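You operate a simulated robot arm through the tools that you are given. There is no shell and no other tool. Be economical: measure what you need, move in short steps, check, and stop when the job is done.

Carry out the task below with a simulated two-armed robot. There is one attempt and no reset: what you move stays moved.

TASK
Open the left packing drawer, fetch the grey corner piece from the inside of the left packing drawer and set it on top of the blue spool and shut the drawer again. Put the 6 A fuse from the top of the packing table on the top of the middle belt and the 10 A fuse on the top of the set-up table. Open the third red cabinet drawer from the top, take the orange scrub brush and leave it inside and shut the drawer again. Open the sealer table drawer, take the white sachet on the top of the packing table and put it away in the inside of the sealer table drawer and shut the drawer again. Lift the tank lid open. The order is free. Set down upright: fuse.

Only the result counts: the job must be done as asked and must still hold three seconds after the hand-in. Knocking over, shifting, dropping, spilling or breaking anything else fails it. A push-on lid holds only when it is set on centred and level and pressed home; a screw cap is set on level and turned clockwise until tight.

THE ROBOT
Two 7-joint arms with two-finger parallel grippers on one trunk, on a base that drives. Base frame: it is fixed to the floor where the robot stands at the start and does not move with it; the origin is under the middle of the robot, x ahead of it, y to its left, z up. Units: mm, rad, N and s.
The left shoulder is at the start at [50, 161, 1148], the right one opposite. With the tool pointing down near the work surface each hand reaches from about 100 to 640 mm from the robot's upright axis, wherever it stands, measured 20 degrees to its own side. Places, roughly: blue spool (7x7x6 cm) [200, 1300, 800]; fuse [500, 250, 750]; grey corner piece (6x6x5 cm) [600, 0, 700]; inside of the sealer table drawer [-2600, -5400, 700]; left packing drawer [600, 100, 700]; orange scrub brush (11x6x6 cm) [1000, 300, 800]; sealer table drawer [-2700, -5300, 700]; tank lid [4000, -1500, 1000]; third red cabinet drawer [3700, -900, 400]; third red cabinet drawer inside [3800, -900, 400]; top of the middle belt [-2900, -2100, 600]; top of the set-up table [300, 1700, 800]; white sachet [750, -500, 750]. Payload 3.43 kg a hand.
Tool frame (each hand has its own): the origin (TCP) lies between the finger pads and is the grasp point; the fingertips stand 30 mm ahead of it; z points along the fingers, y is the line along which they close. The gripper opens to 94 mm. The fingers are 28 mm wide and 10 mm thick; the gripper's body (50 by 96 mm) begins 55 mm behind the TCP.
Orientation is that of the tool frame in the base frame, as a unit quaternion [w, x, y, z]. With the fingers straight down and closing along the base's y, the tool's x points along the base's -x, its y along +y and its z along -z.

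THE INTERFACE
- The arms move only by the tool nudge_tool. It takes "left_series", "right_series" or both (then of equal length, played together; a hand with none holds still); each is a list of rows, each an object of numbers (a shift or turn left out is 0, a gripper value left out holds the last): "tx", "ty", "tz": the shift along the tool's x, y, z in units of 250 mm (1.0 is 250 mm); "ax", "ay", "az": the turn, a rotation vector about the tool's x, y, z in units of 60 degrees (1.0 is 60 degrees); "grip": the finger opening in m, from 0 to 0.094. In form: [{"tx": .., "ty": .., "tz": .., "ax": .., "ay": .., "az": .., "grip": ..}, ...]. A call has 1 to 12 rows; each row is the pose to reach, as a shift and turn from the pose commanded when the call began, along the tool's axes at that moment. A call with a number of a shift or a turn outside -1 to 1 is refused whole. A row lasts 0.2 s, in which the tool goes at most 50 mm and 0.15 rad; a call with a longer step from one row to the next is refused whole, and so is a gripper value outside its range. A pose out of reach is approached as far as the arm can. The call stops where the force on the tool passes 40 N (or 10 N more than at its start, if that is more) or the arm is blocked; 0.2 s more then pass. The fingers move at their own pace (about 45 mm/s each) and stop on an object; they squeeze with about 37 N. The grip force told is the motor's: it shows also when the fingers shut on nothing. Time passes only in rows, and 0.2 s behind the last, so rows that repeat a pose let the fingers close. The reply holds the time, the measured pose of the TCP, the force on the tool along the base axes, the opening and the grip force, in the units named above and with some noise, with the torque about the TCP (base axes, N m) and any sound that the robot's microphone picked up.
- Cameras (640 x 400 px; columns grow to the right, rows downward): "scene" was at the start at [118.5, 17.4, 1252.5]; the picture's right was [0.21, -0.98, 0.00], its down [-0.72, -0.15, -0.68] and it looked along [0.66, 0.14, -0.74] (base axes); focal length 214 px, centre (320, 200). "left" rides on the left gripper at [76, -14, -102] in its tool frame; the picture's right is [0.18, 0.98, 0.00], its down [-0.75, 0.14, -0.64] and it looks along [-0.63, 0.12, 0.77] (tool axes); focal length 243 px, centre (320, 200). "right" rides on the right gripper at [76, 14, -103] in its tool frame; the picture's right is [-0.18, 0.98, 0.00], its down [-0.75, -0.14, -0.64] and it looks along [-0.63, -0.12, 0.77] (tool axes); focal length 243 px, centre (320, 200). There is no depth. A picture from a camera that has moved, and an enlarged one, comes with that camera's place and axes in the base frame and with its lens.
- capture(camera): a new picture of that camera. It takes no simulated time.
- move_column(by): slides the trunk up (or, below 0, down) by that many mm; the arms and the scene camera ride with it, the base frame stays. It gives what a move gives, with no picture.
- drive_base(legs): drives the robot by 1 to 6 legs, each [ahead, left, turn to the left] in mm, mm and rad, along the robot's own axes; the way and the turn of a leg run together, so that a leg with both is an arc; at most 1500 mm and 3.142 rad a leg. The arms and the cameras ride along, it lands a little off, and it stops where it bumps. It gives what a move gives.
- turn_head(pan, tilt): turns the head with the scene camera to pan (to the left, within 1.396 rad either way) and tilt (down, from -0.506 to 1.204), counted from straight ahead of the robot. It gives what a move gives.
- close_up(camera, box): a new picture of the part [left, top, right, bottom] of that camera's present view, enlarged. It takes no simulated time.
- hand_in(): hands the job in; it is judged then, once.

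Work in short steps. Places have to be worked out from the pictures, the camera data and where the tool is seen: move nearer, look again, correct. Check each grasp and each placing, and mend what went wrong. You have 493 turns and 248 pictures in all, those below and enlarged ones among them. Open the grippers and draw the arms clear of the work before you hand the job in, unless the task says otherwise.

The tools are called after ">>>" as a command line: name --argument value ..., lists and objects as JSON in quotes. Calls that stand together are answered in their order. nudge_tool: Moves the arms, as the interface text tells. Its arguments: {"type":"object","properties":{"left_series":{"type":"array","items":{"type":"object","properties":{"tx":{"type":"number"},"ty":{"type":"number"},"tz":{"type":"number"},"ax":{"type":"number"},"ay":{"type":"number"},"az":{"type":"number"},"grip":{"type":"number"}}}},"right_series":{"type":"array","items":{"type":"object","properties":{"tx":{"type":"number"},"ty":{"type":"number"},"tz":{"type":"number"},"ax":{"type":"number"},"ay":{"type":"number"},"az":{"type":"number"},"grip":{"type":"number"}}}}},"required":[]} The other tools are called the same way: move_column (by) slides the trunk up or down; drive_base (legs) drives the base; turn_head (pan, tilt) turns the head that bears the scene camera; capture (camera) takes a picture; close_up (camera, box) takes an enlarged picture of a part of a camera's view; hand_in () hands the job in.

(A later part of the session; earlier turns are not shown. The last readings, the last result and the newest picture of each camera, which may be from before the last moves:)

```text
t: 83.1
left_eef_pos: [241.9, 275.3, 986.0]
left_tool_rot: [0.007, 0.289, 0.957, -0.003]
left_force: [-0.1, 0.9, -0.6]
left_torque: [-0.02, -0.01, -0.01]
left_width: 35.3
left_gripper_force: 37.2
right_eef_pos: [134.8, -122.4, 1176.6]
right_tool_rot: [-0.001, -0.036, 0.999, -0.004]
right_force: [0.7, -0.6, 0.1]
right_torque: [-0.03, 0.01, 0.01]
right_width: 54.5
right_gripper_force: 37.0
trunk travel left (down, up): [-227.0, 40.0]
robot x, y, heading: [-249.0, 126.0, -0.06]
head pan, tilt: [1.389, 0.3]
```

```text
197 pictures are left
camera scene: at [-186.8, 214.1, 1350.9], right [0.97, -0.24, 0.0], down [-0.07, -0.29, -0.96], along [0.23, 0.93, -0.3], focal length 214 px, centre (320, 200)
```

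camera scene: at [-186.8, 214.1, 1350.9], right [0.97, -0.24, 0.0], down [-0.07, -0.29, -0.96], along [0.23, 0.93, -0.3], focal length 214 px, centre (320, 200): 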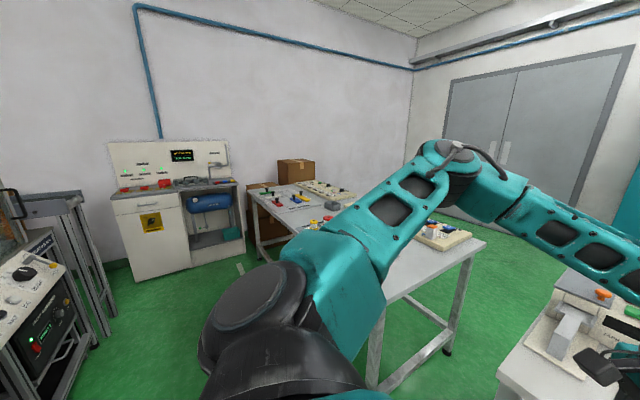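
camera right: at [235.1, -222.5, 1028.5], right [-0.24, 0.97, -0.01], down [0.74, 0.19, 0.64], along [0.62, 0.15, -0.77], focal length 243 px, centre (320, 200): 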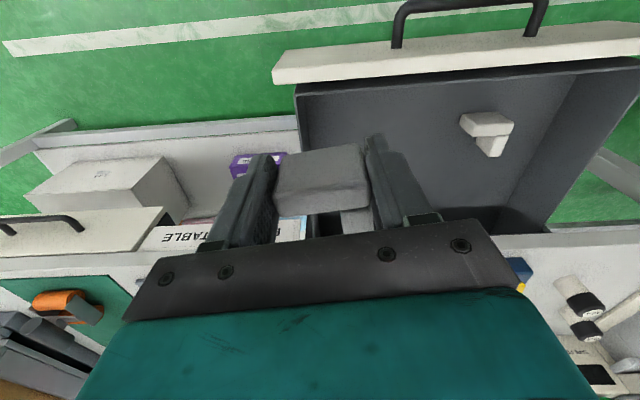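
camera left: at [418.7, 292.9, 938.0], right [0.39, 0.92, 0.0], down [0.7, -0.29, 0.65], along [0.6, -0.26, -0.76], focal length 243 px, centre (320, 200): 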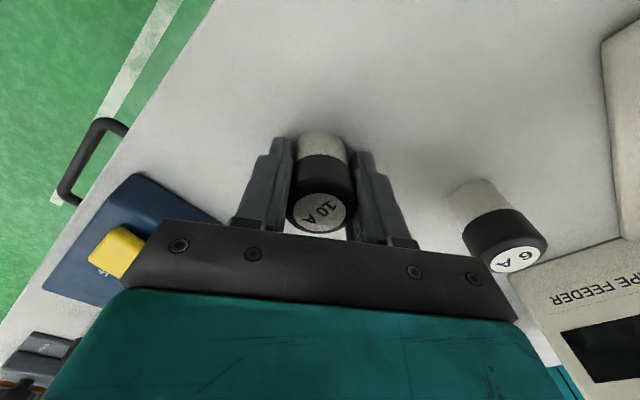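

I turn the base left to face the set-up table and look.

>>> drive_base --legs '[[0, 0, 1.3]]'

>>> turn_head --pan 0.0 --tilt 0.55

>>> capture --camera "scene"

```text
t: 86.8
left_eef_pos: [-265.1, 639.3, 984.8]
left_tool_rot: [0.007, -0.351, 0.936, 0.002]
left_force: [0.0, -0.4, -0.9]
left_torque: [-0.02, -0.03, 0.01]
left_width: 35.3
left_gripper_force: 37.2
right_eef_pos: [90.5, 430.0, 1177.5]
right_tool_rot: [0.002, -0.634, 0.773, -0.004]
right_force: [-0.2, 0.5, -0.2]
right_torque: [0.04, -0.02, 0.0]
right_width: 54.3
right_gripper_force: 37.5
trunk travel left (down, up): [-227.0, 40.0]
robot x, y, heading: [-249.2, 125.4, 1.243]
head pan, tilt: [1.389, 0.3]
```

```text
t: 88.3
left_eef_pos: [-265.1, 639.7, 985.2]
left_tool_rot: [0.008, -0.351, 0.936, 0.002]
left_force: [0.6, 0.0, 0.0]
left_torque: [0.0, -0.02, 0.04]
left_width: 35.3
left_gripper_force: 36.9
right_eef_pos: [89.3, 430.1, 1176.0]
right_tool_rot: [0.001, -0.635, 0.773, -0.003]
right_force: [-0.1, -0.7, -0.6]
right_torque: [-0.03, -0.01, -0.01]
right_width: 54.3
right_gripper_force: 37.0
trunk travel left (down, up): [-227.0, 40.0]
robot x, y, heading: [-249.0, 123.6, 1.244]
head pan, tilt: [0.0, 0.55]
```

```text
196 pictures are left
camera scene: at [-207.5, 248.8, 1328.0], right [0.95, -0.32, 0.0], down [-0.17, -0.49, -0.85], along [0.27, 0.81, -0.52], focal length 214 px, centre (320, 200)
```

scene: 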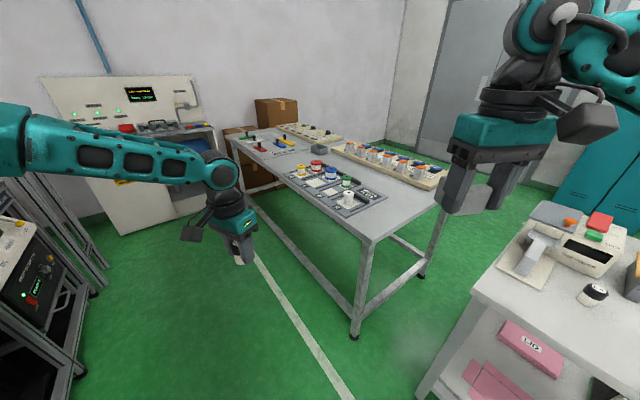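

The set-up table's long edge runs parallel to direction 0.29 rad. I zoom in on the spools.

>>> close_up --camera "scene" --box '[220, 110, 460, 250]'

```text
2.67 times, centred on (340, 180) of scene
camera zoom: at [-207.5, 248.8, 1328.0], right [0.95, -0.32, 0.0], down [-0.17, -0.49, -0.85], along [0.27, 0.81, -0.52], focal length 572 px, centre (267, 253)
```

zoom: 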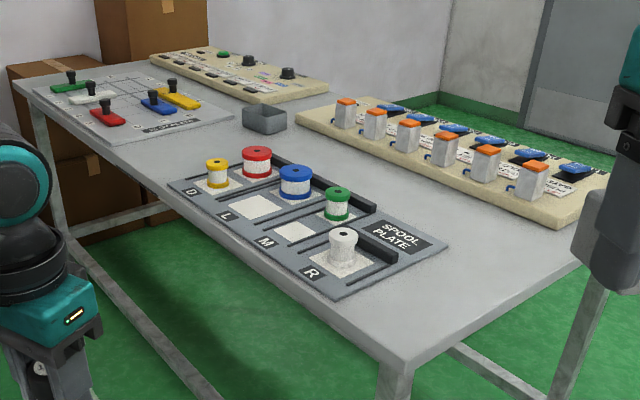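

Blue spool is near (195,1268), spool-plate right of a free strip by the table's near right corner. I face the table (heading 0.293) and drive so the fuse hangs over that strip, at about (181,835).

>>> drive_base --legs '[[0, 0, -0.95], [0, 380, 0], [100, 0, 0]]'

>>> turn_head --pan 0.4 --tilt 0.9

>>> capture --camera "scene"

>>> capture --camera "left"

```text
t: 95.4
left_eef_pos: [143.6, 829.1, 985.8]
left_tool_rot: [0.008, 0.116, 0.993, -0.001]
left_force: [0.7, 0.1, 0.3]
left_torque: [-0.02, 0.04, 0.0]
left_width: 35.5
left_gripper_force: 37.0
right_eef_pos: [179.4, 420.3, 1177.2]
right_tool_rot: [-0.002, -0.212, 0.977, -0.004]
right_force: [0.8, 0.0, -0.2]
right_torque: [-0.02, -0.01, 0.03]
right_width: 54.2
right_gripper_force: 37.2
trunk travel left (down, up): [-227.0, 40.0]
robot x, y, heading: [-265.4, 517.6, 0.292]
head pan, tilt: [0.0, 0.55]
```

```text
t: 96.2
left_eef_pos: [143.2, 829.8, 986.7]
left_tool_rot: [0.007, 0.116, 0.993, -0.001]
left_force: [-0.3, 0.1, -1.3]
left_torque: [-0.03, 0.0, -0.02]
left_width: 35.4
left_gripper_force: 36.9
right_eef_pos: [179.7, 419.7, 1176.5]
right_tool_rot: [0.001, -0.212, 0.977, -0.004]
right_force: [-0.4, -0.1, -0.2]
right_torque: [-0.01, -0.04, -0.01]
right_width: 54.3
right_gripper_force: 36.9
trunk travel left (down, up): [-227.0, 40.0]
robot x, y, heading: [-267.9, 518.7, 0.293]
head pan, tilt: [0.4, 0.901]
```

```text
194 pictures are left
camera scene: at [-169.0, 579.0, 1298.7], right [0.64, -0.77, 0.0], down [-0.6, -0.5, -0.62], along [0.48, 0.4, -0.78], focal length 214 px, centre (320, 200)
```

scene: 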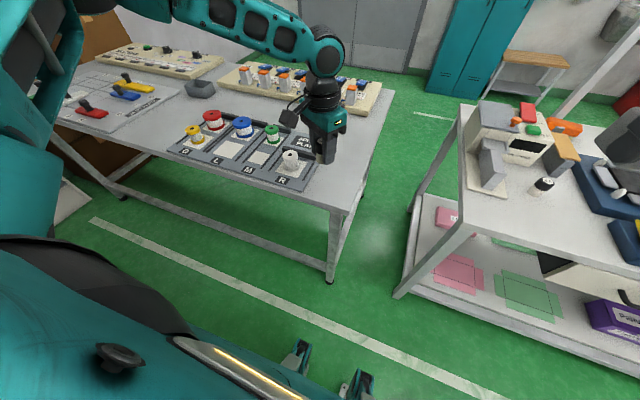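

```text
193 pictures are left
camera left: at [63.5, 835.3, 1088.0], right [0.05, 1.0, 0.0], down [0.76, -0.03, 0.65], along [0.65, -0.03, -0.76], focal length 243 px, centre (320, 200)
```

left: 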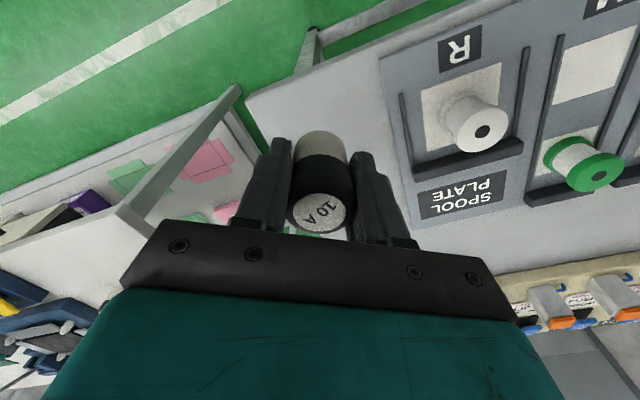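

The fuse would land too near the front edge; I move 60 mm further ahead.

>>> drive_base --legs '[[60, 0, 0]]'

>>> move_column --by -110

>>> capture --camera "left"

```text
t: 97.2
left_eef_pos: [200.8, 846.8, 986.7]
left_tool_rot: [0.007, 0.116, 0.993, -0.001]
left_force: [0.0, -0.2, -0.2]
left_torque: [0.04, 0.05, -0.01]
left_width: 35.3
left_gripper_force: 37.1
right_eef_pos: [237.7, 437.9, 1177.1]
right_tool_rot: [-0.001, -0.212, 0.977, -0.004]
right_force: [0.0, 0.1, -0.1]
right_torque: [-0.02, 0.01, 0.01]
right_width: 54.4
right_gripper_force: 37.1
trunk travel left (down, up): [-227.0, 40.0]
robot x, y, heading: [-211.9, 538.1, 0.291]
head pan, tilt: [0.4, 0.901]
```

```text
t: 98.6
left_eef_pos: [199.2, 847.5, 876.4]
left_tool_rot: [0.008, 0.116, 0.993, -0.001]
left_force: [0.3, -0.1, -0.4]
left_torque: [0.05, 0.0, 0.0]
left_width: 35.0
left_gripper_force: 37.0
right_eef_pos: [236.2, 437.6, 1067.6]
right_tool_rot: [0.0, -0.211, 0.978, -0.004]
right_force: [-0.1, -1.1, -0.3]
right_torque: [-0.01, 0.02, -0.01]
right_width: 54.3
right_gripper_force: 37.0
trunk travel left (down, up): [-117.0, 150.0]
robot x, y, heading: [-210.9, 537.8, 0.299]
head pan, tilt: [0.4, 0.901]
```

```text
192 pictures are left
camera left: at [120.2, 852.4, 978.1], right [0.05, 1.0, 0.0], down [0.76, -0.03, 0.65], along [0.65, -0.03, -0.76], focal length 243 px, centre (320, 200)
```

left: 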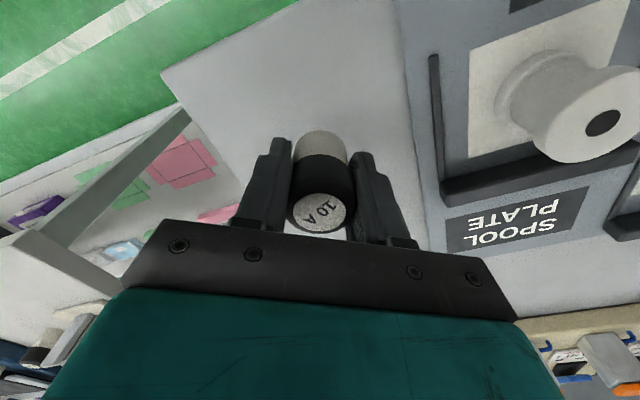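

The strip is clear. I lower 32 mm by column, then feel for contact in 2.5 mm steps.

>>> move_column --by -32

>>> nudge_tool --left_series '[{"tz": 0.01}, {"tz": 0.02}, {"tz": 0.03}]'

```text
t: 99.4
left_eef_pos: [200.9, 846.9, 844.0]
left_tool_rot: [0.008, 0.116, 0.993, -0.001]
left_force: [-0.7, -0.2, 0.1]
left_torque: [0.0, 0.01, 0.02]
left_width: 35.3
left_gripper_force: 37.0
right_eef_pos: [236.0, 437.1, 1035.1]
right_tool_rot: [0.0, -0.211, 0.977, -0.004]
right_force: [0.2, -0.2, 0.2]
right_torque: [-0.01, 0.0, -0.02]
right_width: 54.4
right_gripper_force: 37.0
trunk travel left (down, up): [-85.0, 182.0]
robot x, y, heading: [-206.7, 535.8, 0.293]
head pan, tilt: [0.4, 0.901]
```

```text
t: 100.2
left_eef_pos: [198.9, 848.0, 838.0]
left_tool_rot: [0.008, 0.116, 0.993, -0.001]
left_force: [-0.4, -0.2, -1.2]
left_torque: [-0.02, -0.01, -0.04]
left_width: 35.3
left_gripper_force: 37.0
left hand out of reach, approached as far as the arm can: row 3
right_eef_pos: [236.4, 436.8, 1034.5]
right_tool_rot: [0.0, -0.212, 0.977, -0.005]
right_force: [0.2, -0.1, -0.7]
right_torque: [0.01, 0.0, 0.02]
right_width: 54.1
right_gripper_force: 36.7
trunk travel left (down, up): [-85.0, 182.0]
robot x, y, heading: [-208.8, 535.4, 0.298]
head pan, tilt: [0.4, 0.901]
```

No contact yet; I continue with small column steps.

>>> move_column --by -3

>>> move_column --by -3

>>> close_up --camera "left" --box '[240, 100, 400, 220]'

```text
t: 100.7
left_eef_pos: [198.5, 847.9, 836.0]
left_tool_rot: [0.008, 0.116, 0.993, -0.001]
left_force: [-1.4, 2.1, 6.9]
left_torque: [0.06, 0.2, 0.0]
left_width: 35.6
left_gripper_force: 37.2
right_eef_pos: [236.2, 437.6, 1032.5]
right_tool_rot: [-0.001, -0.212, 0.977, -0.005]
right_force: [0.4, 0.0, -0.8]
right_torque: [0.02, 0.0, -0.01]
right_width: 54.1
right_gripper_force: 37.1
trunk travel left (down, up): [-82.0, 185.0]
robot x, y, heading: [-210.5, 536.9, 0.295]
head pan, tilt: [0.4, 0.901]
```

```text
t: 101.2
left_eef_pos: [197.8, 848.6, 836.1]
left_tool_rot: [0.011, 0.116, 0.993, -0.001]
left_force: [-2.1, 3.8, 25.3]
left_torque: [0.06, 0.2, 0.01]
left_width: 35.5
left_gripper_force: 36.8
right_eef_pos: [234.9, 436.5, 1029.6]
right_tool_rot: [0.001, -0.212, 0.977, -0.004]
right_force: [-0.5, -1.6, 0.1]
right_torque: [0.01, 0.0, -0.01]
right_width: 54.3
right_gripper_force: 37.0
trunk travel left (down, up): [-79.0, 188.0]
robot x, y, heading: [-207.8, 537.4, 0.297]
head pan, tilt: [0.4, 0.901]
```

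```text
3.33 times, centred on (320, 160) of left
camera zoom: at [117.6, 853.4, 936.4], right [0.05, 1.0, 0.0], down [0.75, -0.03, 0.66], along [0.66, -0.03, -0.75], focal length 809 px, centre (320, 333)
```

zoom: 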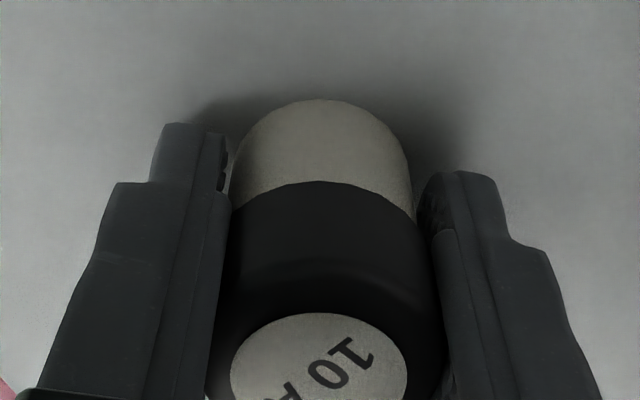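

Contact (25 N) at the same height as it was lifted from. I ease 3 mm and release.

>>> move_column --by 3

>>> nudge_tool --left_series '[{"grip": 0.045}, {"grip": 0.06}, {"grip": 0.06}, {"grip": 0.06}]'

>>> move_column --by 120

>>> capture --camera "left"

```text
t: 101.8
left_eef_pos: [197.8, 848.5, 834.8]
left_tool_rot: [0.01, 0.116, 0.993, -0.001]
left_force: [5.1, 2.3, 14.0]
left_torque: [0.05, -0.19, 0.04]
left_width: 35.4
left_gripper_force: 37.5
right_eef_pos: [235.8, 436.2, 1032.3]
right_tool_rot: [0.0, -0.211, 0.978, -0.004]
right_force: [0.3, 0.0, 0.0]
right_torque: [0.04, -0.02, 0.03]
right_width: 54.6
right_gripper_force: 37.6
trunk travel left (down, up): [-82.0, 185.0]
robot x, y, heading: [-208.9, 536.2, 0.29]
head pan, tilt: [0.4, 0.901]
```

```text
t: 102.8
left_eef_pos: [197.3, 847.9, 834.3]
left_tool_rot: [0.008, 0.116, 0.993, -0.001]
left_force: [0.5, -0.1, 0.1]
left_torque: [-0.03, -0.02, 0.03]
left_width: 60.0
left_gripper_force: 0.1
right_eef_pos: [236.3, 438.0, 1032.1]
right_tool_rot: [-0.001, -0.211, 0.977, -0.004]
right_force: [-0.5, 0.3, 0.5]
right_torque: [-0.05, 0.0, 0.01]
right_width: 54.4
right_gripper_force: 36.8
trunk travel left (down, up): [-82.0, 185.0]
robot x, y, heading: [-211.4, 536.3, 0.297]
head pan, tilt: [0.4, 0.901]
```

```text
t: 104.2
left_eef_pos: [197.6, 849.3, 953.4]
left_tool_rot: [0.008, 0.116, 0.993, -0.001]
left_force: [0.2, -0.5, 0.9]
left_torque: [-0.01, 0.0, 0.04]
left_width: 59.9
left_gripper_force: 0.0
right_eef_pos: [236.4, 437.7, 1152.6]
right_tool_rot: [0.0, -0.211, 0.977, -0.004]
right_force: [0.2, -0.6, -0.5]
right_torque: [-0.01, -0.01, 0.0]
right_width: 54.2
right_gripper_force: 36.5
trunk travel left (down, up): [-202.0, 65.0]
robot x, y, heading: [-209.8, 533.8, 0.295]
head pan, tilt: [0.4, 0.901]
```

```text
190 pictures are left
camera left: at [118.0, 853.9, 1056.5], right [0.05, 1.0, 0.0], down [0.76, -0.03, 0.65], along [0.65, -0.03, -0.76], focal length 243 px, centre (320, 200)
```

left: 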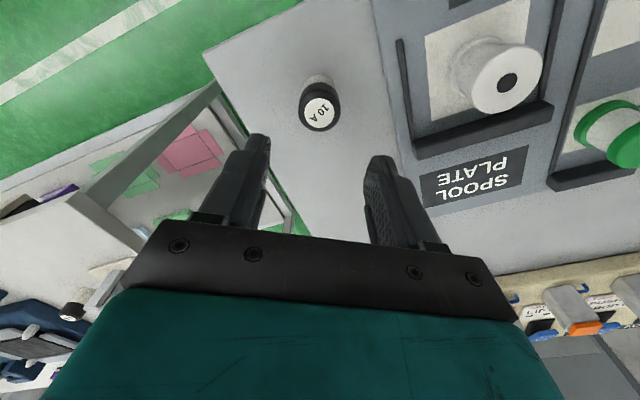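

10 A fuse stands upright on the set-up table. I back off and drive left toward the blue spool with the right-hand piece.

>>> drive_base --legs '[[-150, 0, 0], [0, 760, 0]]'

>>> turn_head --pan -0.3 --tilt 0.8

>>> capture --camera "scene"

```text
t: 112.3
left_eef_pos: [-166.5, 1536.8, 954.5]
left_tool_rot: [0.008, 0.116, 0.993, -0.001]
left_force: [0.3, 0.2, -1.3]
left_torque: [0.01, 0.0, 0.02]
left_width: 59.9
left_gripper_force: 0.0
right_eef_pos: [-128.3, 1126.5, 1151.9]
right_tool_rot: [0.0, -0.21, 0.978, -0.005]
right_force: [-0.1, 0.8, -0.5]
right_torque: [-0.03, 0.01, -0.01]
right_width: 54.4
right_gripper_force: 37.3
trunk travel left (down, up): [-202.0, 65.0]
robot x, y, heading: [-576.8, 1220.9, 0.295]
head pan, tilt: [0.4, 0.901]
```

```text
t: 113.4
left_eef_pos: [-166.0, 1536.8, 955.7]
left_tool_rot: [0.009, 0.116, 0.993, -0.001]
left_force: [0.4, -0.9, -0.2]
left_torque: [0.01, -0.04, 0.01]
left_width: 60.1
left_gripper_force: 0.1
right_eef_pos: [-127.1, 1126.2, 1151.8]
right_tool_rot: [0.0, -0.211, 0.977, -0.003]
right_force: [0.2, 0.8, -0.3]
right_torque: [0.0, 0.01, -0.02]
right_width: 54.3
right_gripper_force: 37.4
trunk travel left (down, up): [-202.0, 65.0]
robot x, y, heading: [-571.1, 1226.5, 0.293]
head pan, tilt: [-0.3, 0.799]
```

```text
189 pictures are left
camera scene: at [-453.9, 1236.7, 1281.6], right [-0.01, -1.0, 0.0], down [-0.72, 0.0, -0.7], along [0.7, 0.0, -0.72], focal length 214 px, centre (320, 200)
```

scene: 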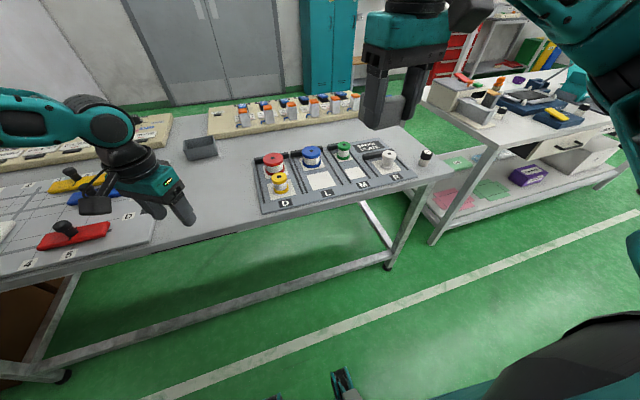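

Blue spool at about (202,1266). I drive 200 ahead and 40 left, then extend the right arm while viewing through its camera.

>>> drive_base --legs '[[0, 40, 0], [200, 0, 0]]'

>>> nudge_tool --right_series '[{"tx": -0.18}, {"tx": -0.36}, {"tx": -0.52}]'

>>> capture --camera "right"

>>> capture --camera "scene"

```text
t: 115.7
left_eef_pos: [12.1, 1632.5, 954.7]
left_tool_rot: [0.008, 0.117, 0.993, -0.002]
left_force: [0.5, 0.7, 0.2]
left_torque: [-0.01, 0.0, -0.01]
left_width: 59.9
left_gripper_force: 0.1
right_eef_pos: [51.7, 1222.2, 1152.0]
right_tool_rot: [0.0, -0.21, 0.978, -0.003]
right_force: [-0.6, -0.7, -0.6]
right_torque: [-0.03, 0.05, -0.03]
right_width: 54.2
right_gripper_force: 37.2
trunk travel left (down, up): [-202.0, 65.0]
robot x, y, heading: [-395.5, 1315.4, 0.294]
head pan, tilt: [-0.3, 0.799]
```

```text
t: 116.5
left_eef_pos: [12.6, 1634.4, 954.5]
left_tool_rot: [0.008, 0.117, 0.993, -0.002]
left_force: [0.1, -0.5, 0.2]
left_torque: [-0.04, 0.02, 0.02]
left_width: 60.2
left_gripper_force: 0.1
right_eef_pos: [169.5, 1274.8, 1152.1]
right_tool_rot: [0.0, -0.211, 0.978, -0.004]
right_force: [0.8, -0.1, -0.2]
right_torque: [-0.01, -0.02, -0.03]
right_width: 54.4
right_gripper_force: 37.1
trunk travel left (down, up): [-202.0, 65.0]
robot x, y, heading: [-395.1, 1320.6, 0.298]
head pan, tilt: [-0.3, 0.799]
```

```text
188 pictures are left
camera right: at [93.1, 1257.7, 1254.8], right [-0.24, 0.97, -0.01], down [0.74, 0.19, 0.64], along [0.62, 0.14, -0.77], focal length 243 px, centre (320, 200)
```

right: 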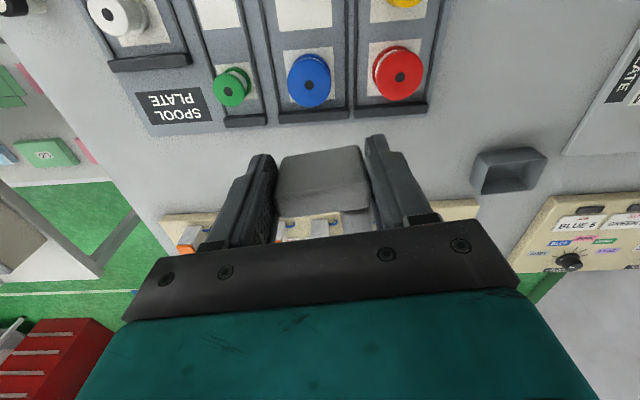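

```text
187 pictures are left
camera scene: at [-274.6, 1332.8, 1281.5], right [-0.01, -1.0, 0.0], down [-0.72, 0.0, -0.7], along [0.7, -0.01, -0.72], focal length 214 px, centre (320, 200)
```

scene: 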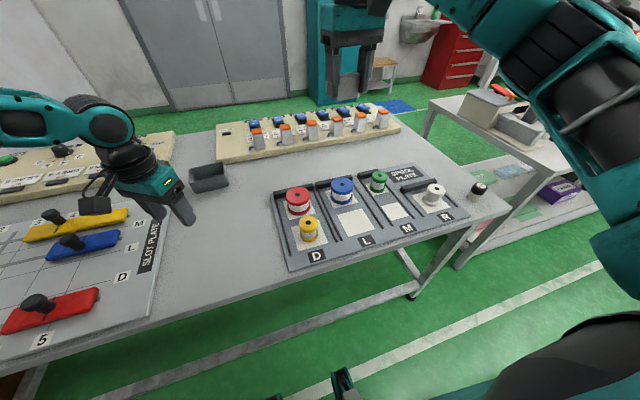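

Spool top triangulates to about (187,1259,872). I shift right 22 mm and descend to z≈950 and check alignment.

>>> nudge_tool --right_series '[{"ty": -0.089}, {"ty": -0.089, "tz": 0.19}, {"ty": -0.089, "tz": 0.38}, {"ty": -0.089, "tz": 0.57}, {"ty": -0.089, "tz": 0.76}, {"ty": -0.089, "tz": 0.8}]'

>>> capture --camera "right"

>>> close_up --camera "scene" --box '[270, 90, 470, 220]'

```text
t: 117.9
left_eef_pos: [12.0, 1633.4, 955.1]
left_tool_rot: [0.008, 0.117, 0.993, -0.001]
left_force: [-0.8, 0.3, 0.3]
left_torque: [0.0, 0.0, 0.01]
left_width: 59.9
left_gripper_force: 0.0
right_eef_pos: [177.9, 1253.0, 951.9]
right_tool_rot: [0.0, -0.21, 0.978, -0.004]
right_force: [0.0, -0.1, -1.2]
right_torque: [0.0, -0.02, 0.02]
right_width: 54.4
right_gripper_force: 37.1
trunk travel left (down, up): [-202.0, 65.0]
robot x, y, heading: [-394.2, 1321.3, 0.292]
head pan, tilt: [-0.3, 0.799]
```

```text
186 pictures are left
camera right: at [101.3, 1235.9, 1055.1], right [-0.24, 0.97, -0.01], down [0.74, 0.19, 0.64], along [0.63, 0.15, -0.77], focal length 243 px, centre (320, 200)
```

right: 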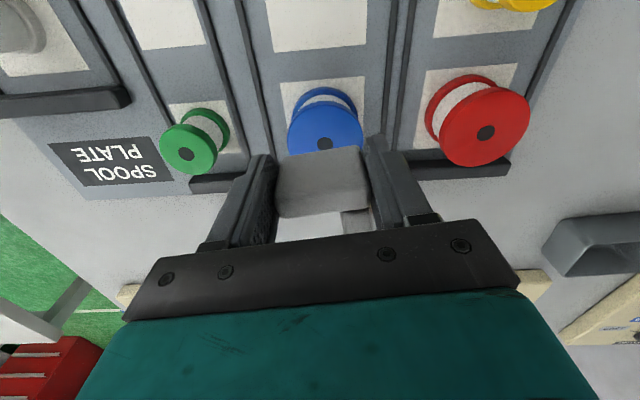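

```text
3.08 times, centred on (370, 155) of scene
camera zoom: at [-275.0, 1332.3, 1281.6], right [-0.01, -1.0, 0.0], down [-0.72, 0.01, -0.7], along [0.7, -0.01, -0.72], focal length 660 px, centre (166, 338)
```

zoom: 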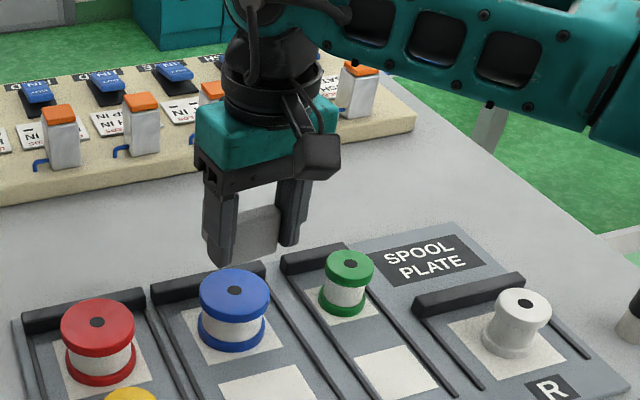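

Spool centre is ~16 mm ahead of the TCP; I move 7 mm ahead so the whole L is centred and descend to feel contact.

>>> nudge_tool --right_series '[{"tx": -0.028, "ty": 0.006, "tz": 0.08}, {"tx": -0.028, "ty": 0.006, "tz": 0.13}]'

>>> capture --camera "right"

>>> close_up --camera "scene" --box '[310, 130, 410, 200]'

```text
t: 118.5
left_eef_pos: [13.4, 1631.7, 955.3]
left_tool_rot: [0.008, 0.117, 0.993, 0.0]
left_force: [-0.7, 0.0, 0.4]
left_torque: [-0.03, 0.01, -0.02]
left_width: 60.1
left_gripper_force: 0.0
right_eef_pos: [185.4, 1257.9, 919.6]
right_tool_rot: [0.0, -0.211, 0.977, -0.004]
right_force: [-0.3, 0.0, 0.1]
right_torque: [-0.01, -0.02, -0.01]
right_width: 54.4
right_gripper_force: 37.7
trunk travel left (down, up): [-202.0, 65.0]
robot x, y, heading: [-390.1, 1320.9, 0.297]
head pan, tilt: [-0.3, 0.799]
```

```text
184 pictures are left
camera right: at [107.7, 1239.7, 1022.7], right [-0.24, 0.97, -0.01], down [0.74, 0.19, 0.64], along [0.63, 0.15, -0.77], focal length 243 px, centre (320, 200)
```

right: 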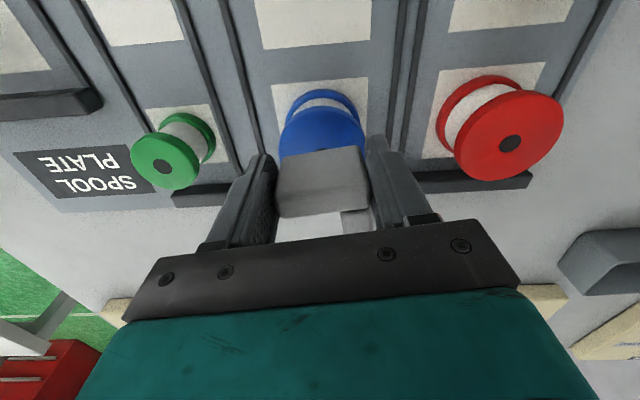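

```text
5.71 times, centred on (360, 165) of scene
camera zoom: at [-275.0, 1332.2, 1281.6], right [-0.01, -1.0, 0.0], down [-0.72, 0.01, -0.7], along [0.7, -0.01, -0.72], focal length 1226 px, centre (91, 400)
```

zoom: 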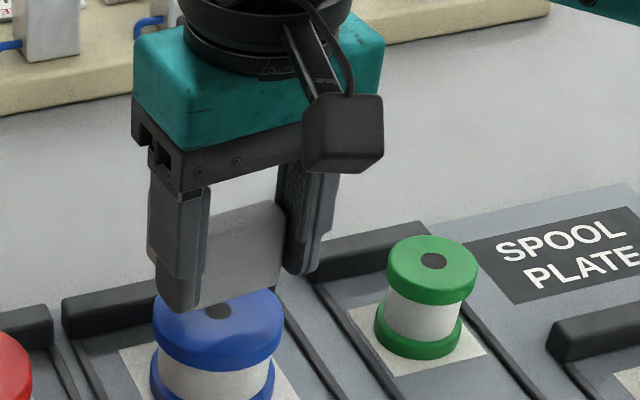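

Alignment is within a few mm. I descend in 3 mm steps looking for contact.

>>> nudge_tool --right_series '[{"ty": 0.01, "tz": 0.012}, {"ty": 0.01, "tz": 0.024}]'

>>> nudge_tool --right_series '[{"tz": 0.01}, {"tz": 0.02}]'

>>> close_up --camera "scene" --box '[310, 130, 410, 200]'

```text
t: 119.1
left_eef_pos: [13.5, 1632.2, 954.5]
left_tool_rot: [0.008, 0.117, 0.993, -0.001]
left_force: [-0.4, -0.1, 0.2]
left_torque: [0.01, -0.01, -0.02]
left_width: 60.1
left_gripper_force: 0.0
right_eef_pos: [183.4, 1259.3, 914.5]
right_tool_rot: [0.001, -0.21, 0.978, -0.005]
right_force: [0.6, -0.3, -0.1]
right_torque: [0.01, 0.01, -0.01]
right_width: 54.2
right_gripper_force: 36.9
trunk travel left (down, up): [-202.0, 65.0]
robot x, y, heading: [-394.4, 1320.8, 0.297]
head pan, tilt: [-0.3, 0.799]
```

```text
t: 119.7
left_eef_pos: [12.6, 1634.0, 954.7]
left_tool_rot: [0.008, 0.116, 0.993, -0.001]
left_force: [-0.5, -0.4, -0.5]
left_torque: [0.0, -0.01, 0.02]
left_width: 59.9
left_gripper_force: 0.0
right_eef_pos: [184.5, 1260.2, 909.3]
right_tool_rot: [0.0, -0.21, 0.978, -0.005]
right_force: [0.5, 0.3, 0.1]
right_torque: [-0.02, 0.0, -0.02]
right_width: 54.2
right_gripper_force: 36.9
trunk travel left (down, up): [-202.0, 65.0]
robot x, y, heading: [-394.1, 1321.4, 0.287]
head pan, tilt: [-0.3, 0.799]
```

```text
5.71 times, centred on (360, 165) of scene
camera zoom: at [-275.0, 1332.3, 1281.6], right [-0.01, -1.0, 0.0], down [-0.72, 0.01, -0.7], along [0.7, -0.01, -0.72], focal length 1226 px, centre (91, 400)
```

zoom: 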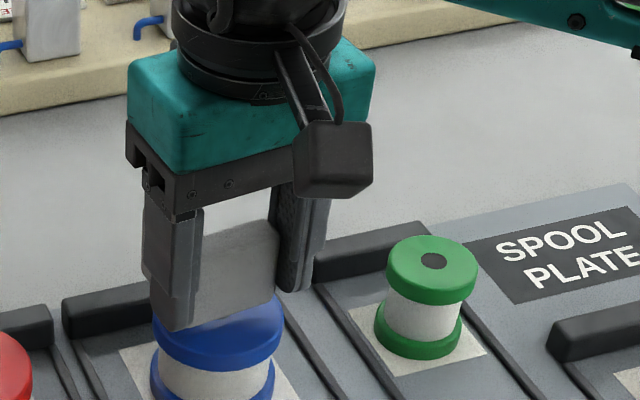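

Still no contact; continue down gently.

>>> nudge_tool --right_series '[{"tz": 0.01}, {"tz": 0.02}]'

>>> nudge_tool --right_series '[{"tz": 0.01}, {"tz": 0.02}]'

>>> close_up --camera "scene" --box '[310, 130, 410, 200]'

```text
t: 120.3
left_eef_pos: [12.5, 1632.3, 954.6]
left_tool_rot: [0.008, 0.117, 0.993, -0.002]
left_force: [0.1, 0.5, -1.3]
left_torque: [0.01, -0.03, -0.01]
left_width: 60.1
left_gripper_force: 0.0
right_eef_pos: [183.5, 1259.1, 903.9]
right_tool_rot: [0.0, -0.21, 0.978, -0.004]
right_force: [0.6, 0.3, 0.3]
right_torque: [0.0, -0.01, 0.0]
right_width: 54.0
right_gripper_force: 37.2
trunk travel left (down, up): [-202.0, 65.0]
robot x, y, heading: [-395.4, 1321.1, 0.291]
head pan, tilt: [-0.3, 0.799]
```

```text
t: 120.9
left_eef_pos: [12.1, 1633.1, 953.4]
left_tool_rot: [0.009, 0.116, 0.993, -0.001]
left_force: [0.5, 0.3, 0.4]
left_torque: [0.0, 0.0, 0.01]
left_width: 59.9
left_gripper_force: 0.1
right_eef_pos: [182.6, 1258.9, 898.8]
right_tool_rot: [0.0, -0.211, 0.978, -0.005]
right_force: [-0.7, -0.7, 1.5]
right_torque: [0.01, 0.03, 0.03]
right_width: 54.2
right_gripper_force: 37.4
trunk travel left (down, up): [-202.0, 65.0]
robot x, y, heading: [-393.4, 1318.9, 0.29]
head pan, tilt: [-0.3, 0.799]
```

```text
5.71 times, centred on (360, 165) of scene
camera zoom: at [-275.1, 1332.3, 1281.7], right [-0.01, -1.0, 0.0], down [-0.72, 0.01, -0.7], along [0.7, -0.01, -0.72], focal length 1226 px, centre (91, 400)
```

zoom: 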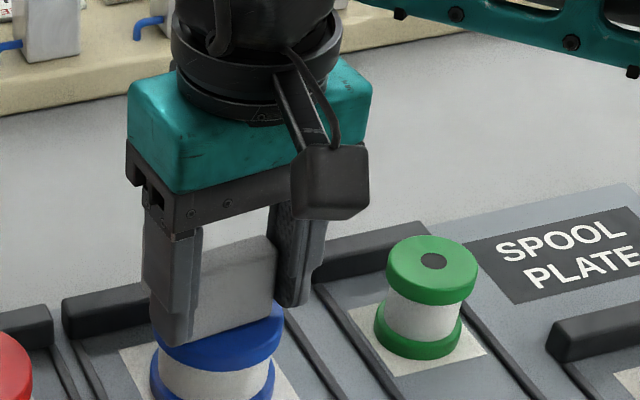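

Nearly touching; I shift 5 mm back toward centre and continue down to firm contact.

>>> nudge_tool --right_series '[{"tz": -0.01}, {"tz": -0.01, "tx": 0.02, "ty": 0.01}, {"tz": 0.005, "tx": 0.02, "ty": 0.01}, {"tz": 0.015, "tx": 0.02, "ty": 0.01}]'

>>> nudge_tool --right_series '[{"tz": 0.008}]'

>>> close_up --camera "scene" --box '[310, 130, 410, 200]'

```text
t: 121.9
left_eef_pos: [12.0, 1632.6, 956.6]
left_tool_rot: [0.009, 0.116, 0.993, -0.001]
left_force: [-0.4, -0.7, -0.1]
left_torque: [0.01, 0.03, 0.01]
left_width: 60.0
left_gripper_force: 0.1
right_eef_pos: [178.1, 1259.2, 897.4]
right_tool_rot: [0.002, -0.21, 0.978, -0.003]
right_force: [-2.0, -2.8, 18.4]
right_torque: [0.28, 0.06, 0.02]
right_width: 54.4
right_gripper_force: 37.2
trunk travel left (down, up): [-202.0, 65.0]
robot x, y, heading: [-398.3, 1321.0, 0.292]
head pan, tilt: [-0.3, 0.799]
```

```text
t: 122.3
left_eef_pos: [12.6, 1632.2, 956.4]
left_tool_rot: [0.01, 0.117, 0.993, 0.0]
left_force: [0.6, -0.1, -0.1]
left_torque: [0.02, 0.02, 0.02]
left_width: 60.0
left_gripper_force: 0.1
right_eef_pos: [177.6, 1260.4, 898.5]
right_tool_rot: [0.005, -0.21, 0.978, -0.003]
right_force: [-1.6, -4.0, 31.2]
right_torque: [0.11, -0.19, -0.03]
right_width: 54.1
right_gripper_force: 37.5
trunk travel left (down, up): [-202.0, 65.0]
robot x, y, heading: [-395.9, 1319.9, 0.288]
head pan, tilt: [-0.3, 0.799]
```

```text
5.71 times, centred on (360, 165) of scene
camera zoom: at [-278.1, 1332.1, 1282.4], right [-0.01, -1.0, 0.0], down [-0.71, 0.01, -0.7], along [0.7, -0.01, -0.71], focal length 1226 px, centre (91, 400)
```

zoom: 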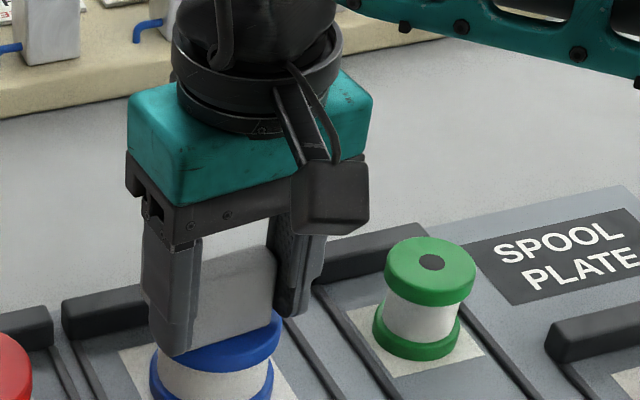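

Firm contact (31 N). I ease up slightly, open the fingers and rise.

>>> nudge_tool --right_series '[{"tz": -0.008}, {"tz": -0.008, "grip": 0.06}, {"tz": -0.008, "grip": 0.07}, {"tz": -0.008, "grip": 0.07}]'

>>> close_up --camera "scene" --box '[310, 130, 410, 200]'

>>> nudge_tool --right_series '[{"tz": -0.1}, {"tz": -0.25}, {"tz": -0.44}, {"tz": -0.63}, {"tz": -0.8}]'

>>> close_up --camera "scene" --box '[270, 120, 430, 220]'

```text
t: 123.3
left_eef_pos: [12.3, 1631.4, 954.8]
left_tool_rot: [0.009, 0.117, 0.993, -0.001]
left_force: [0.4, -0.2, 0.8]
left_torque: [0.03, 0.02, 0.03]
left_width: 60.0
left_gripper_force: 0.1
right_eef_pos: [177.8, 1258.6, 895.3]
right_tool_rot: [0.0, -0.21, 0.978, -0.005]
right_force: [0.4, 0.9, -0.2]
right_torque: [0.0, 0.02, -0.01]
right_width: 70.0
right_gripper_force: 0.0
trunk travel left (down, up): [-202.0, 65.0]
robot x, y, heading: [-395.3, 1317.6, 0.295]
head pan, tilt: [-0.3, 0.799]
```

```text
5.71 times, centred on (360, 165) of scene
camera zoom: at [-275.1, 1332.3, 1281.6], right [-0.01, -1.0, 0.0], down [-0.72, 0.01, -0.7], along [0.7, -0.01, -0.72], focal length 1226 px, centre (91, 400)
```

zoom: 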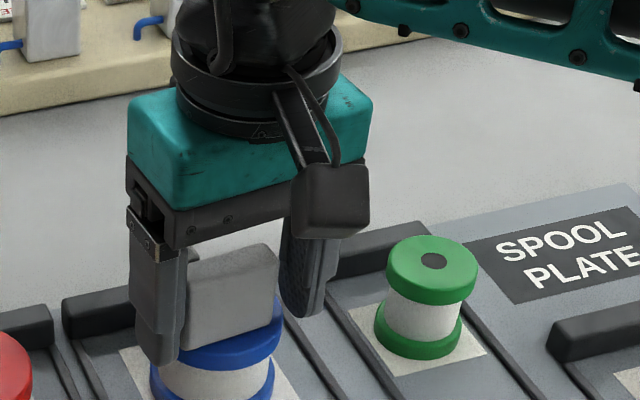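

```text
t: 124.5
left_eef_pos: [12.5, 1633.3, 954.3]
left_tool_rot: [0.009, 0.117, 0.993, -0.001]
left_force: [0.2, 0.8, 0.8]
left_torque: [0.02, -0.02, -0.01]
left_width: 60.1
left_gripper_force: 0.0
right_eef_pos: [177.1, 1261.7, 1094.5]
right_tool_rot: [-0.001, -0.211, 0.978, -0.003]
right_force: [-0.2, 0.3, 1.0]
right_torque: [0.0, 0.02, 0.01]
right_width: 69.8
right_gripper_force: 0.1
trunk travel left (down, up): [-202.0, 65.0]
robot x, y, heading: [-393.8, 1321.0, 0.292]
head pan, tilt: [-0.3, 0.799]
```

```text
4.00 times, centred on (350, 170) of scene
camera zoom: at [-275.3, 1332.4, 1281.6], right [-0.01, -1.0, 0.0], down [-0.72, 0.01, -0.7], along [0.7, -0.01, -0.72], focal length 858 px, centre (200, 320)
```

zoom: 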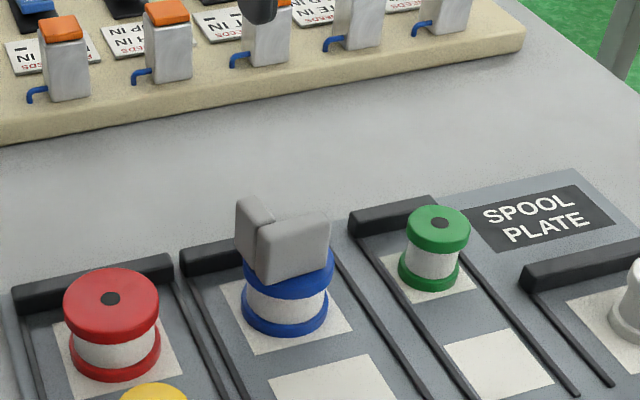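

The piece rests on the blue spool. I verify from above with the right camera.

>>> close_up --camera "right" --box '[220, 30, 420, 160]'

```text
3.08 times, centred on (320, 95) of right
camera zoom: at [99.9, 1243.6, 1197.9], right [-0.24, 0.97, -0.01], down [0.74, 0.19, 0.64], along [0.63, 0.15, -0.77], focal length 746 px, centre (320, 523)
```

zoom: 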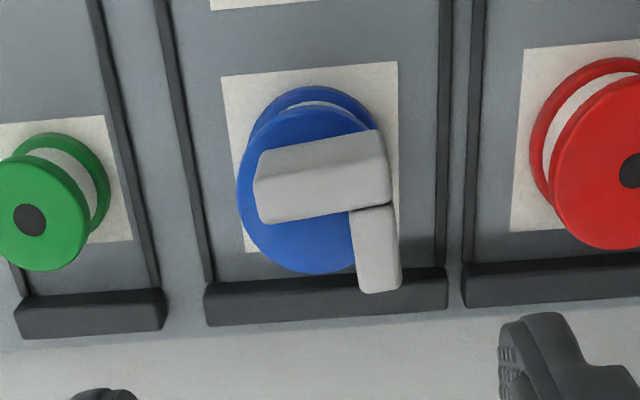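

Good and stable. Next, the 6 A fuse: I back off and drive back to the packing table, planning to use the right hand.

>>> drive_base --legs '[[-220, 0, 0], [0, -1080, 0], [170, 0, 0]]'

>>> turn_head --pan 0.0 --tilt 1.0

>>> capture --camera "scene"

```text
t: 136.6
left_eef_pos: [273.2, 585.3, 954.2]
left_tool_rot: [0.008, 0.117, 0.993, 0.0]
left_force: [0.9, 0.2, -0.6]
left_torque: [0.0, 0.0, 0.0]
left_width: 59.8
left_gripper_force: 0.1
right_eef_pos: [438.2, 213.4, 1094.5]
right_tool_rot: [0.0, -0.21, 0.978, -0.005]
right_force: [-0.2, -0.3, -0.2]
right_torque: [-0.01, 0.03, 0.02]
right_width: 70.2
right_gripper_force: 0.0
trunk travel left (down, up): [-202.0, 65.0]
robot x, y, heading: [-130.4, 273.7, 0.288]
head pan, tilt: [-0.3, 0.799]
```

```text
t: 137.4
left_eef_pos: [273.1, 584.8, 955.7]
left_tool_rot: [0.008, 0.118, 0.993, -0.001]
left_force: [-0.3, -0.3, -0.1]
left_torque: [0.02, 0.01, 0.0]
left_width: 60.0
left_gripper_force: 0.0
right_eef_pos: [435.6, 213.5, 1093.1]
right_tool_rot: [0.001, -0.21, 0.978, -0.004]
right_force: [0.8, -0.6, -0.5]
right_torque: [0.01, 0.03, 0.03]
right_width: 70.3
right_gripper_force: 0.0
trunk travel left (down, up): [-202.0, 65.0]
robot x, y, heading: [-138.1, 274.4, 0.296]
head pan, tilt: [0.0, 1.0]
```

```text
176 pictures are left
camera scene: at [-29.2, 305.5, 1266.5], right [0.29, -0.96, 0.0], down [-0.81, -0.24, -0.54], along [0.52, 0.15, -0.84], focal length 214 px, centre (320, 200)
```

scene: 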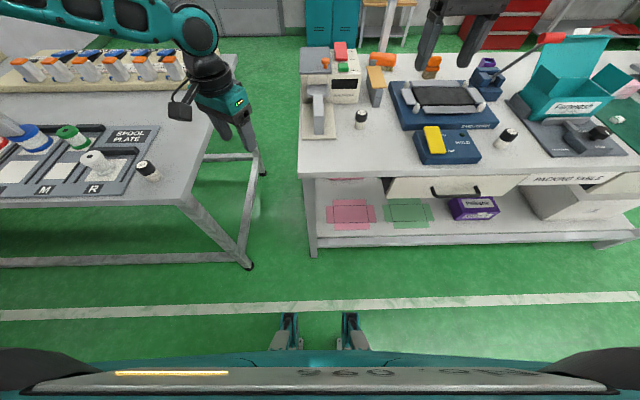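

6 A fuse at about (566,349). There's plenty of floor clearance, so I drive 130 mm ahead and bring the right hand above the fuse.

>>> drive_base --legs '[[130, 0, 0]]'

>>> nudge_tool --right_series '[{"ty": 0.15, "grip": 0.06}, {"ty": 0.3, "tx": -0.03}, {"ty": 0.36, "tx": -0.08}, {"ty": 0.36, "tx": -0.08, "tz": 0.19}, {"ty": 0.36, "tx": -0.08, "tz": 0.38}]'

>>> capture --camera "right"

```text
t: 138.7
left_eef_pos: [398.9, 620.9, 954.8]
left_tool_rot: [0.008, 0.119, 0.993, -0.001]
left_force: [-0.6, 0.4, 0.3]
left_torque: [-0.02, -0.01, 0.03]
left_width: 59.9
left_gripper_force: 0.1
right_eef_pos: [562.2, 249.3, 1093.4]
right_tool_rot: [0.0, -0.209, 0.978, -0.005]
right_force: [0.7, 0.3, -0.3]
right_torque: [0.01, 0.01, 0.01]
right_width: 69.9
right_gripper_force: 0.1
trunk travel left (down, up): [-202.0, 65.0]
robot x, y, heading: [-10.6, 310.2, 0.292]
head pan, tilt: [0.0, 1.0]
```

```text
t: 139.8
left_eef_pos: [399.3, 621.0, 954.6]
left_tool_rot: [0.009, 0.12, 0.993, 0.0]
left_force: [0.0, -0.4, 0.1]
left_torque: [-0.03, -0.03, 0.0]
left_width: 59.9
left_gripper_force: 0.1
right_eef_pos: [543.3, 337.5, 997.8]
right_tool_rot: [0.001, -0.209, 0.978, -0.003]
right_force: [-0.1, -0.3, -0.5]
right_torque: [0.0, 0.01, 0.03]
right_width: 59.9
right_gripper_force: 0.1
trunk travel left (down, up): [-202.0, 65.0]
robot x, y, heading: [-12.1, 312.8, 0.289]
head pan, tilt: [0.0, 1.0]
```

```text
175 pictures are left
camera right: at [466.3, 321.1, 1100.6], right [-0.23, 0.97, -0.01], down [0.74, 0.18, 0.64], along [0.63, 0.14, -0.77], focal length 243 px, centre (320, 200)
```

right: 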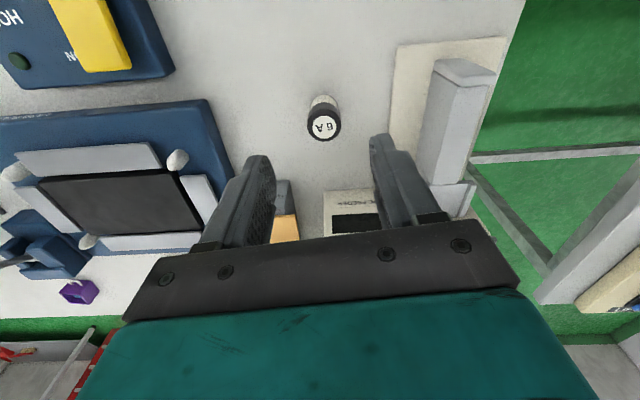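

I centre over the fuse and descend to z≈880, then check.

>>> nudge_tool --right_series '[{"tx": -0.105}, {"tx": -0.105, "tz": 0.18}, {"tx": -0.105, "tz": 0.36}, {"tx": -0.105, "tz": 0.47}]'

>>> capture --camera "right"

```text
t: 140.8
left_eef_pos: [398.5, 621.8, 955.4]
left_tool_rot: [0.007, 0.119, 0.993, -0.001]
left_force: [-0.2, -0.7, -0.1]
left_torque: [0.0, -0.03, -0.02]
left_width: 60.1
left_gripper_force: 0.1
right_eef_pos: [567.1, 347.3, 880.3]
right_tool_rot: [0.001, -0.207, 0.978, -0.005]
right_force: [-0.5, 0.2, -0.1]
right_torque: [0.03, 0.02, -0.02]
right_width: 60.0
right_gripper_force: 0.0
trunk travel left (down, up): [-202.0, 65.0]
robot x, y, heading: [-8.9, 310.3, 0.289]
head pan, tilt: [0.0, 1.0]
```

```text
174 pictures are left
camera right: at [490.5, 330.0, 984.0], right [-0.23, 0.97, -0.01], down [0.74, 0.18, 0.64], along [0.63, 0.14, -0.77], focal length 243 px, centre (320, 200)
```

right: 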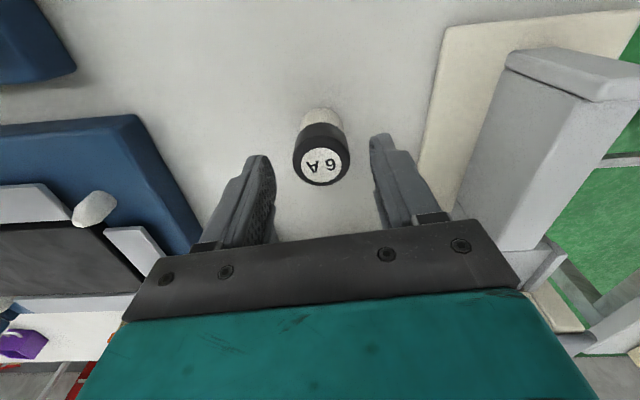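

Aligned. Descend to z≈837 and grip.

>>> nudge_tool --right_series '[{"tx": -0.012, "tz": 0.1}, {"tx": -0.012, "tz": 0.172}, {"tx": -0.012, "tz": 0.172, "grip": 0.04}, {"tx": -0.012, "tz": 0.172, "grip": 0.02}, {"tx": -0.012, "tz": 0.172, "grip": 0.02}, {"tx": -0.012, "tz": 0.172, "grip": 0.02}]'

>>> nudge_tool --right_series '[{"tz": -0.18}, {"tz": -0.36}, {"tz": -0.54}, {"tz": -0.72}, {"tz": -0.9}]'

>>> capture --camera "right"

```text
t: 142.2
left_eef_pos: [398.2, 622.2, 955.0]
left_tool_rot: [0.008, 0.12, 0.993, -0.001]
left_force: [0.1, -0.1, 0.7]
left_torque: [0.01, 0.01, 0.02]
left_width: 60.0
left_gripper_force: 0.1
right_eef_pos: [569.8, 349.0, 836.3]
right_tool_rot: [0.0, -0.209, 0.978, -0.004]
right_force: [-0.7, 0.7, -0.4]
right_torque: [0.0, -0.02, 0.02]
right_width: 35.9
right_gripper_force: 36.9
trunk travel left (down, up): [-202.0, 65.0]
robot x, y, heading: [-13.6, 307.0, 0.291]
head pan, tilt: [0.0, 1.0]
```

```text
t: 143.4
left_eef_pos: [397.8, 621.3, 955.0]
left_tool_rot: [0.008, 0.118, 0.993, 0.0]
left_force: [0.2, 0.3, -0.4]
left_torque: [0.0, 0.01, 0.03]
left_width: 60.1
left_gripper_force: 0.0
right_eef_pos: [566.8, 352.7, 1064.0]
right_tool_rot: [0.0, -0.209, 0.978, -0.004]
right_force: [-0.6, -1.0, -0.5]
right_torque: [0.0, -0.03, -0.02]
right_width: 35.7
right_gripper_force: 36.5
trunk travel left (down, up): [-202.0, 65.0]
robot x, y, heading: [-10.9, 313.2, 0.285]
head pan, tilt: [0.0, 1.0]
```

```text
173 pictures are left
camera right: at [490.9, 334.7, 1166.5], right [-0.23, 0.97, -0.01], down [0.74, 0.18, 0.64], along [0.63, 0.14, -0.77], focal length 243 px, centre (320, 200)
```

right: 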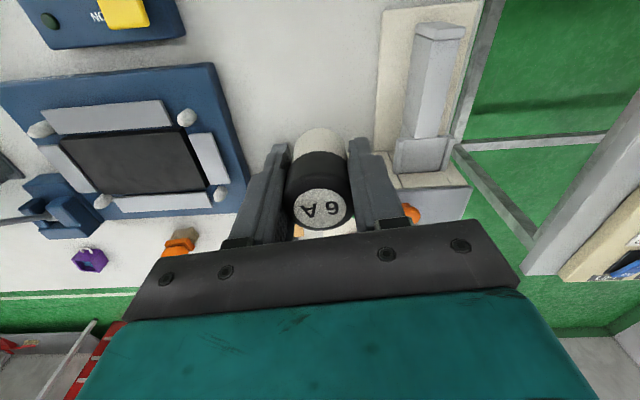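

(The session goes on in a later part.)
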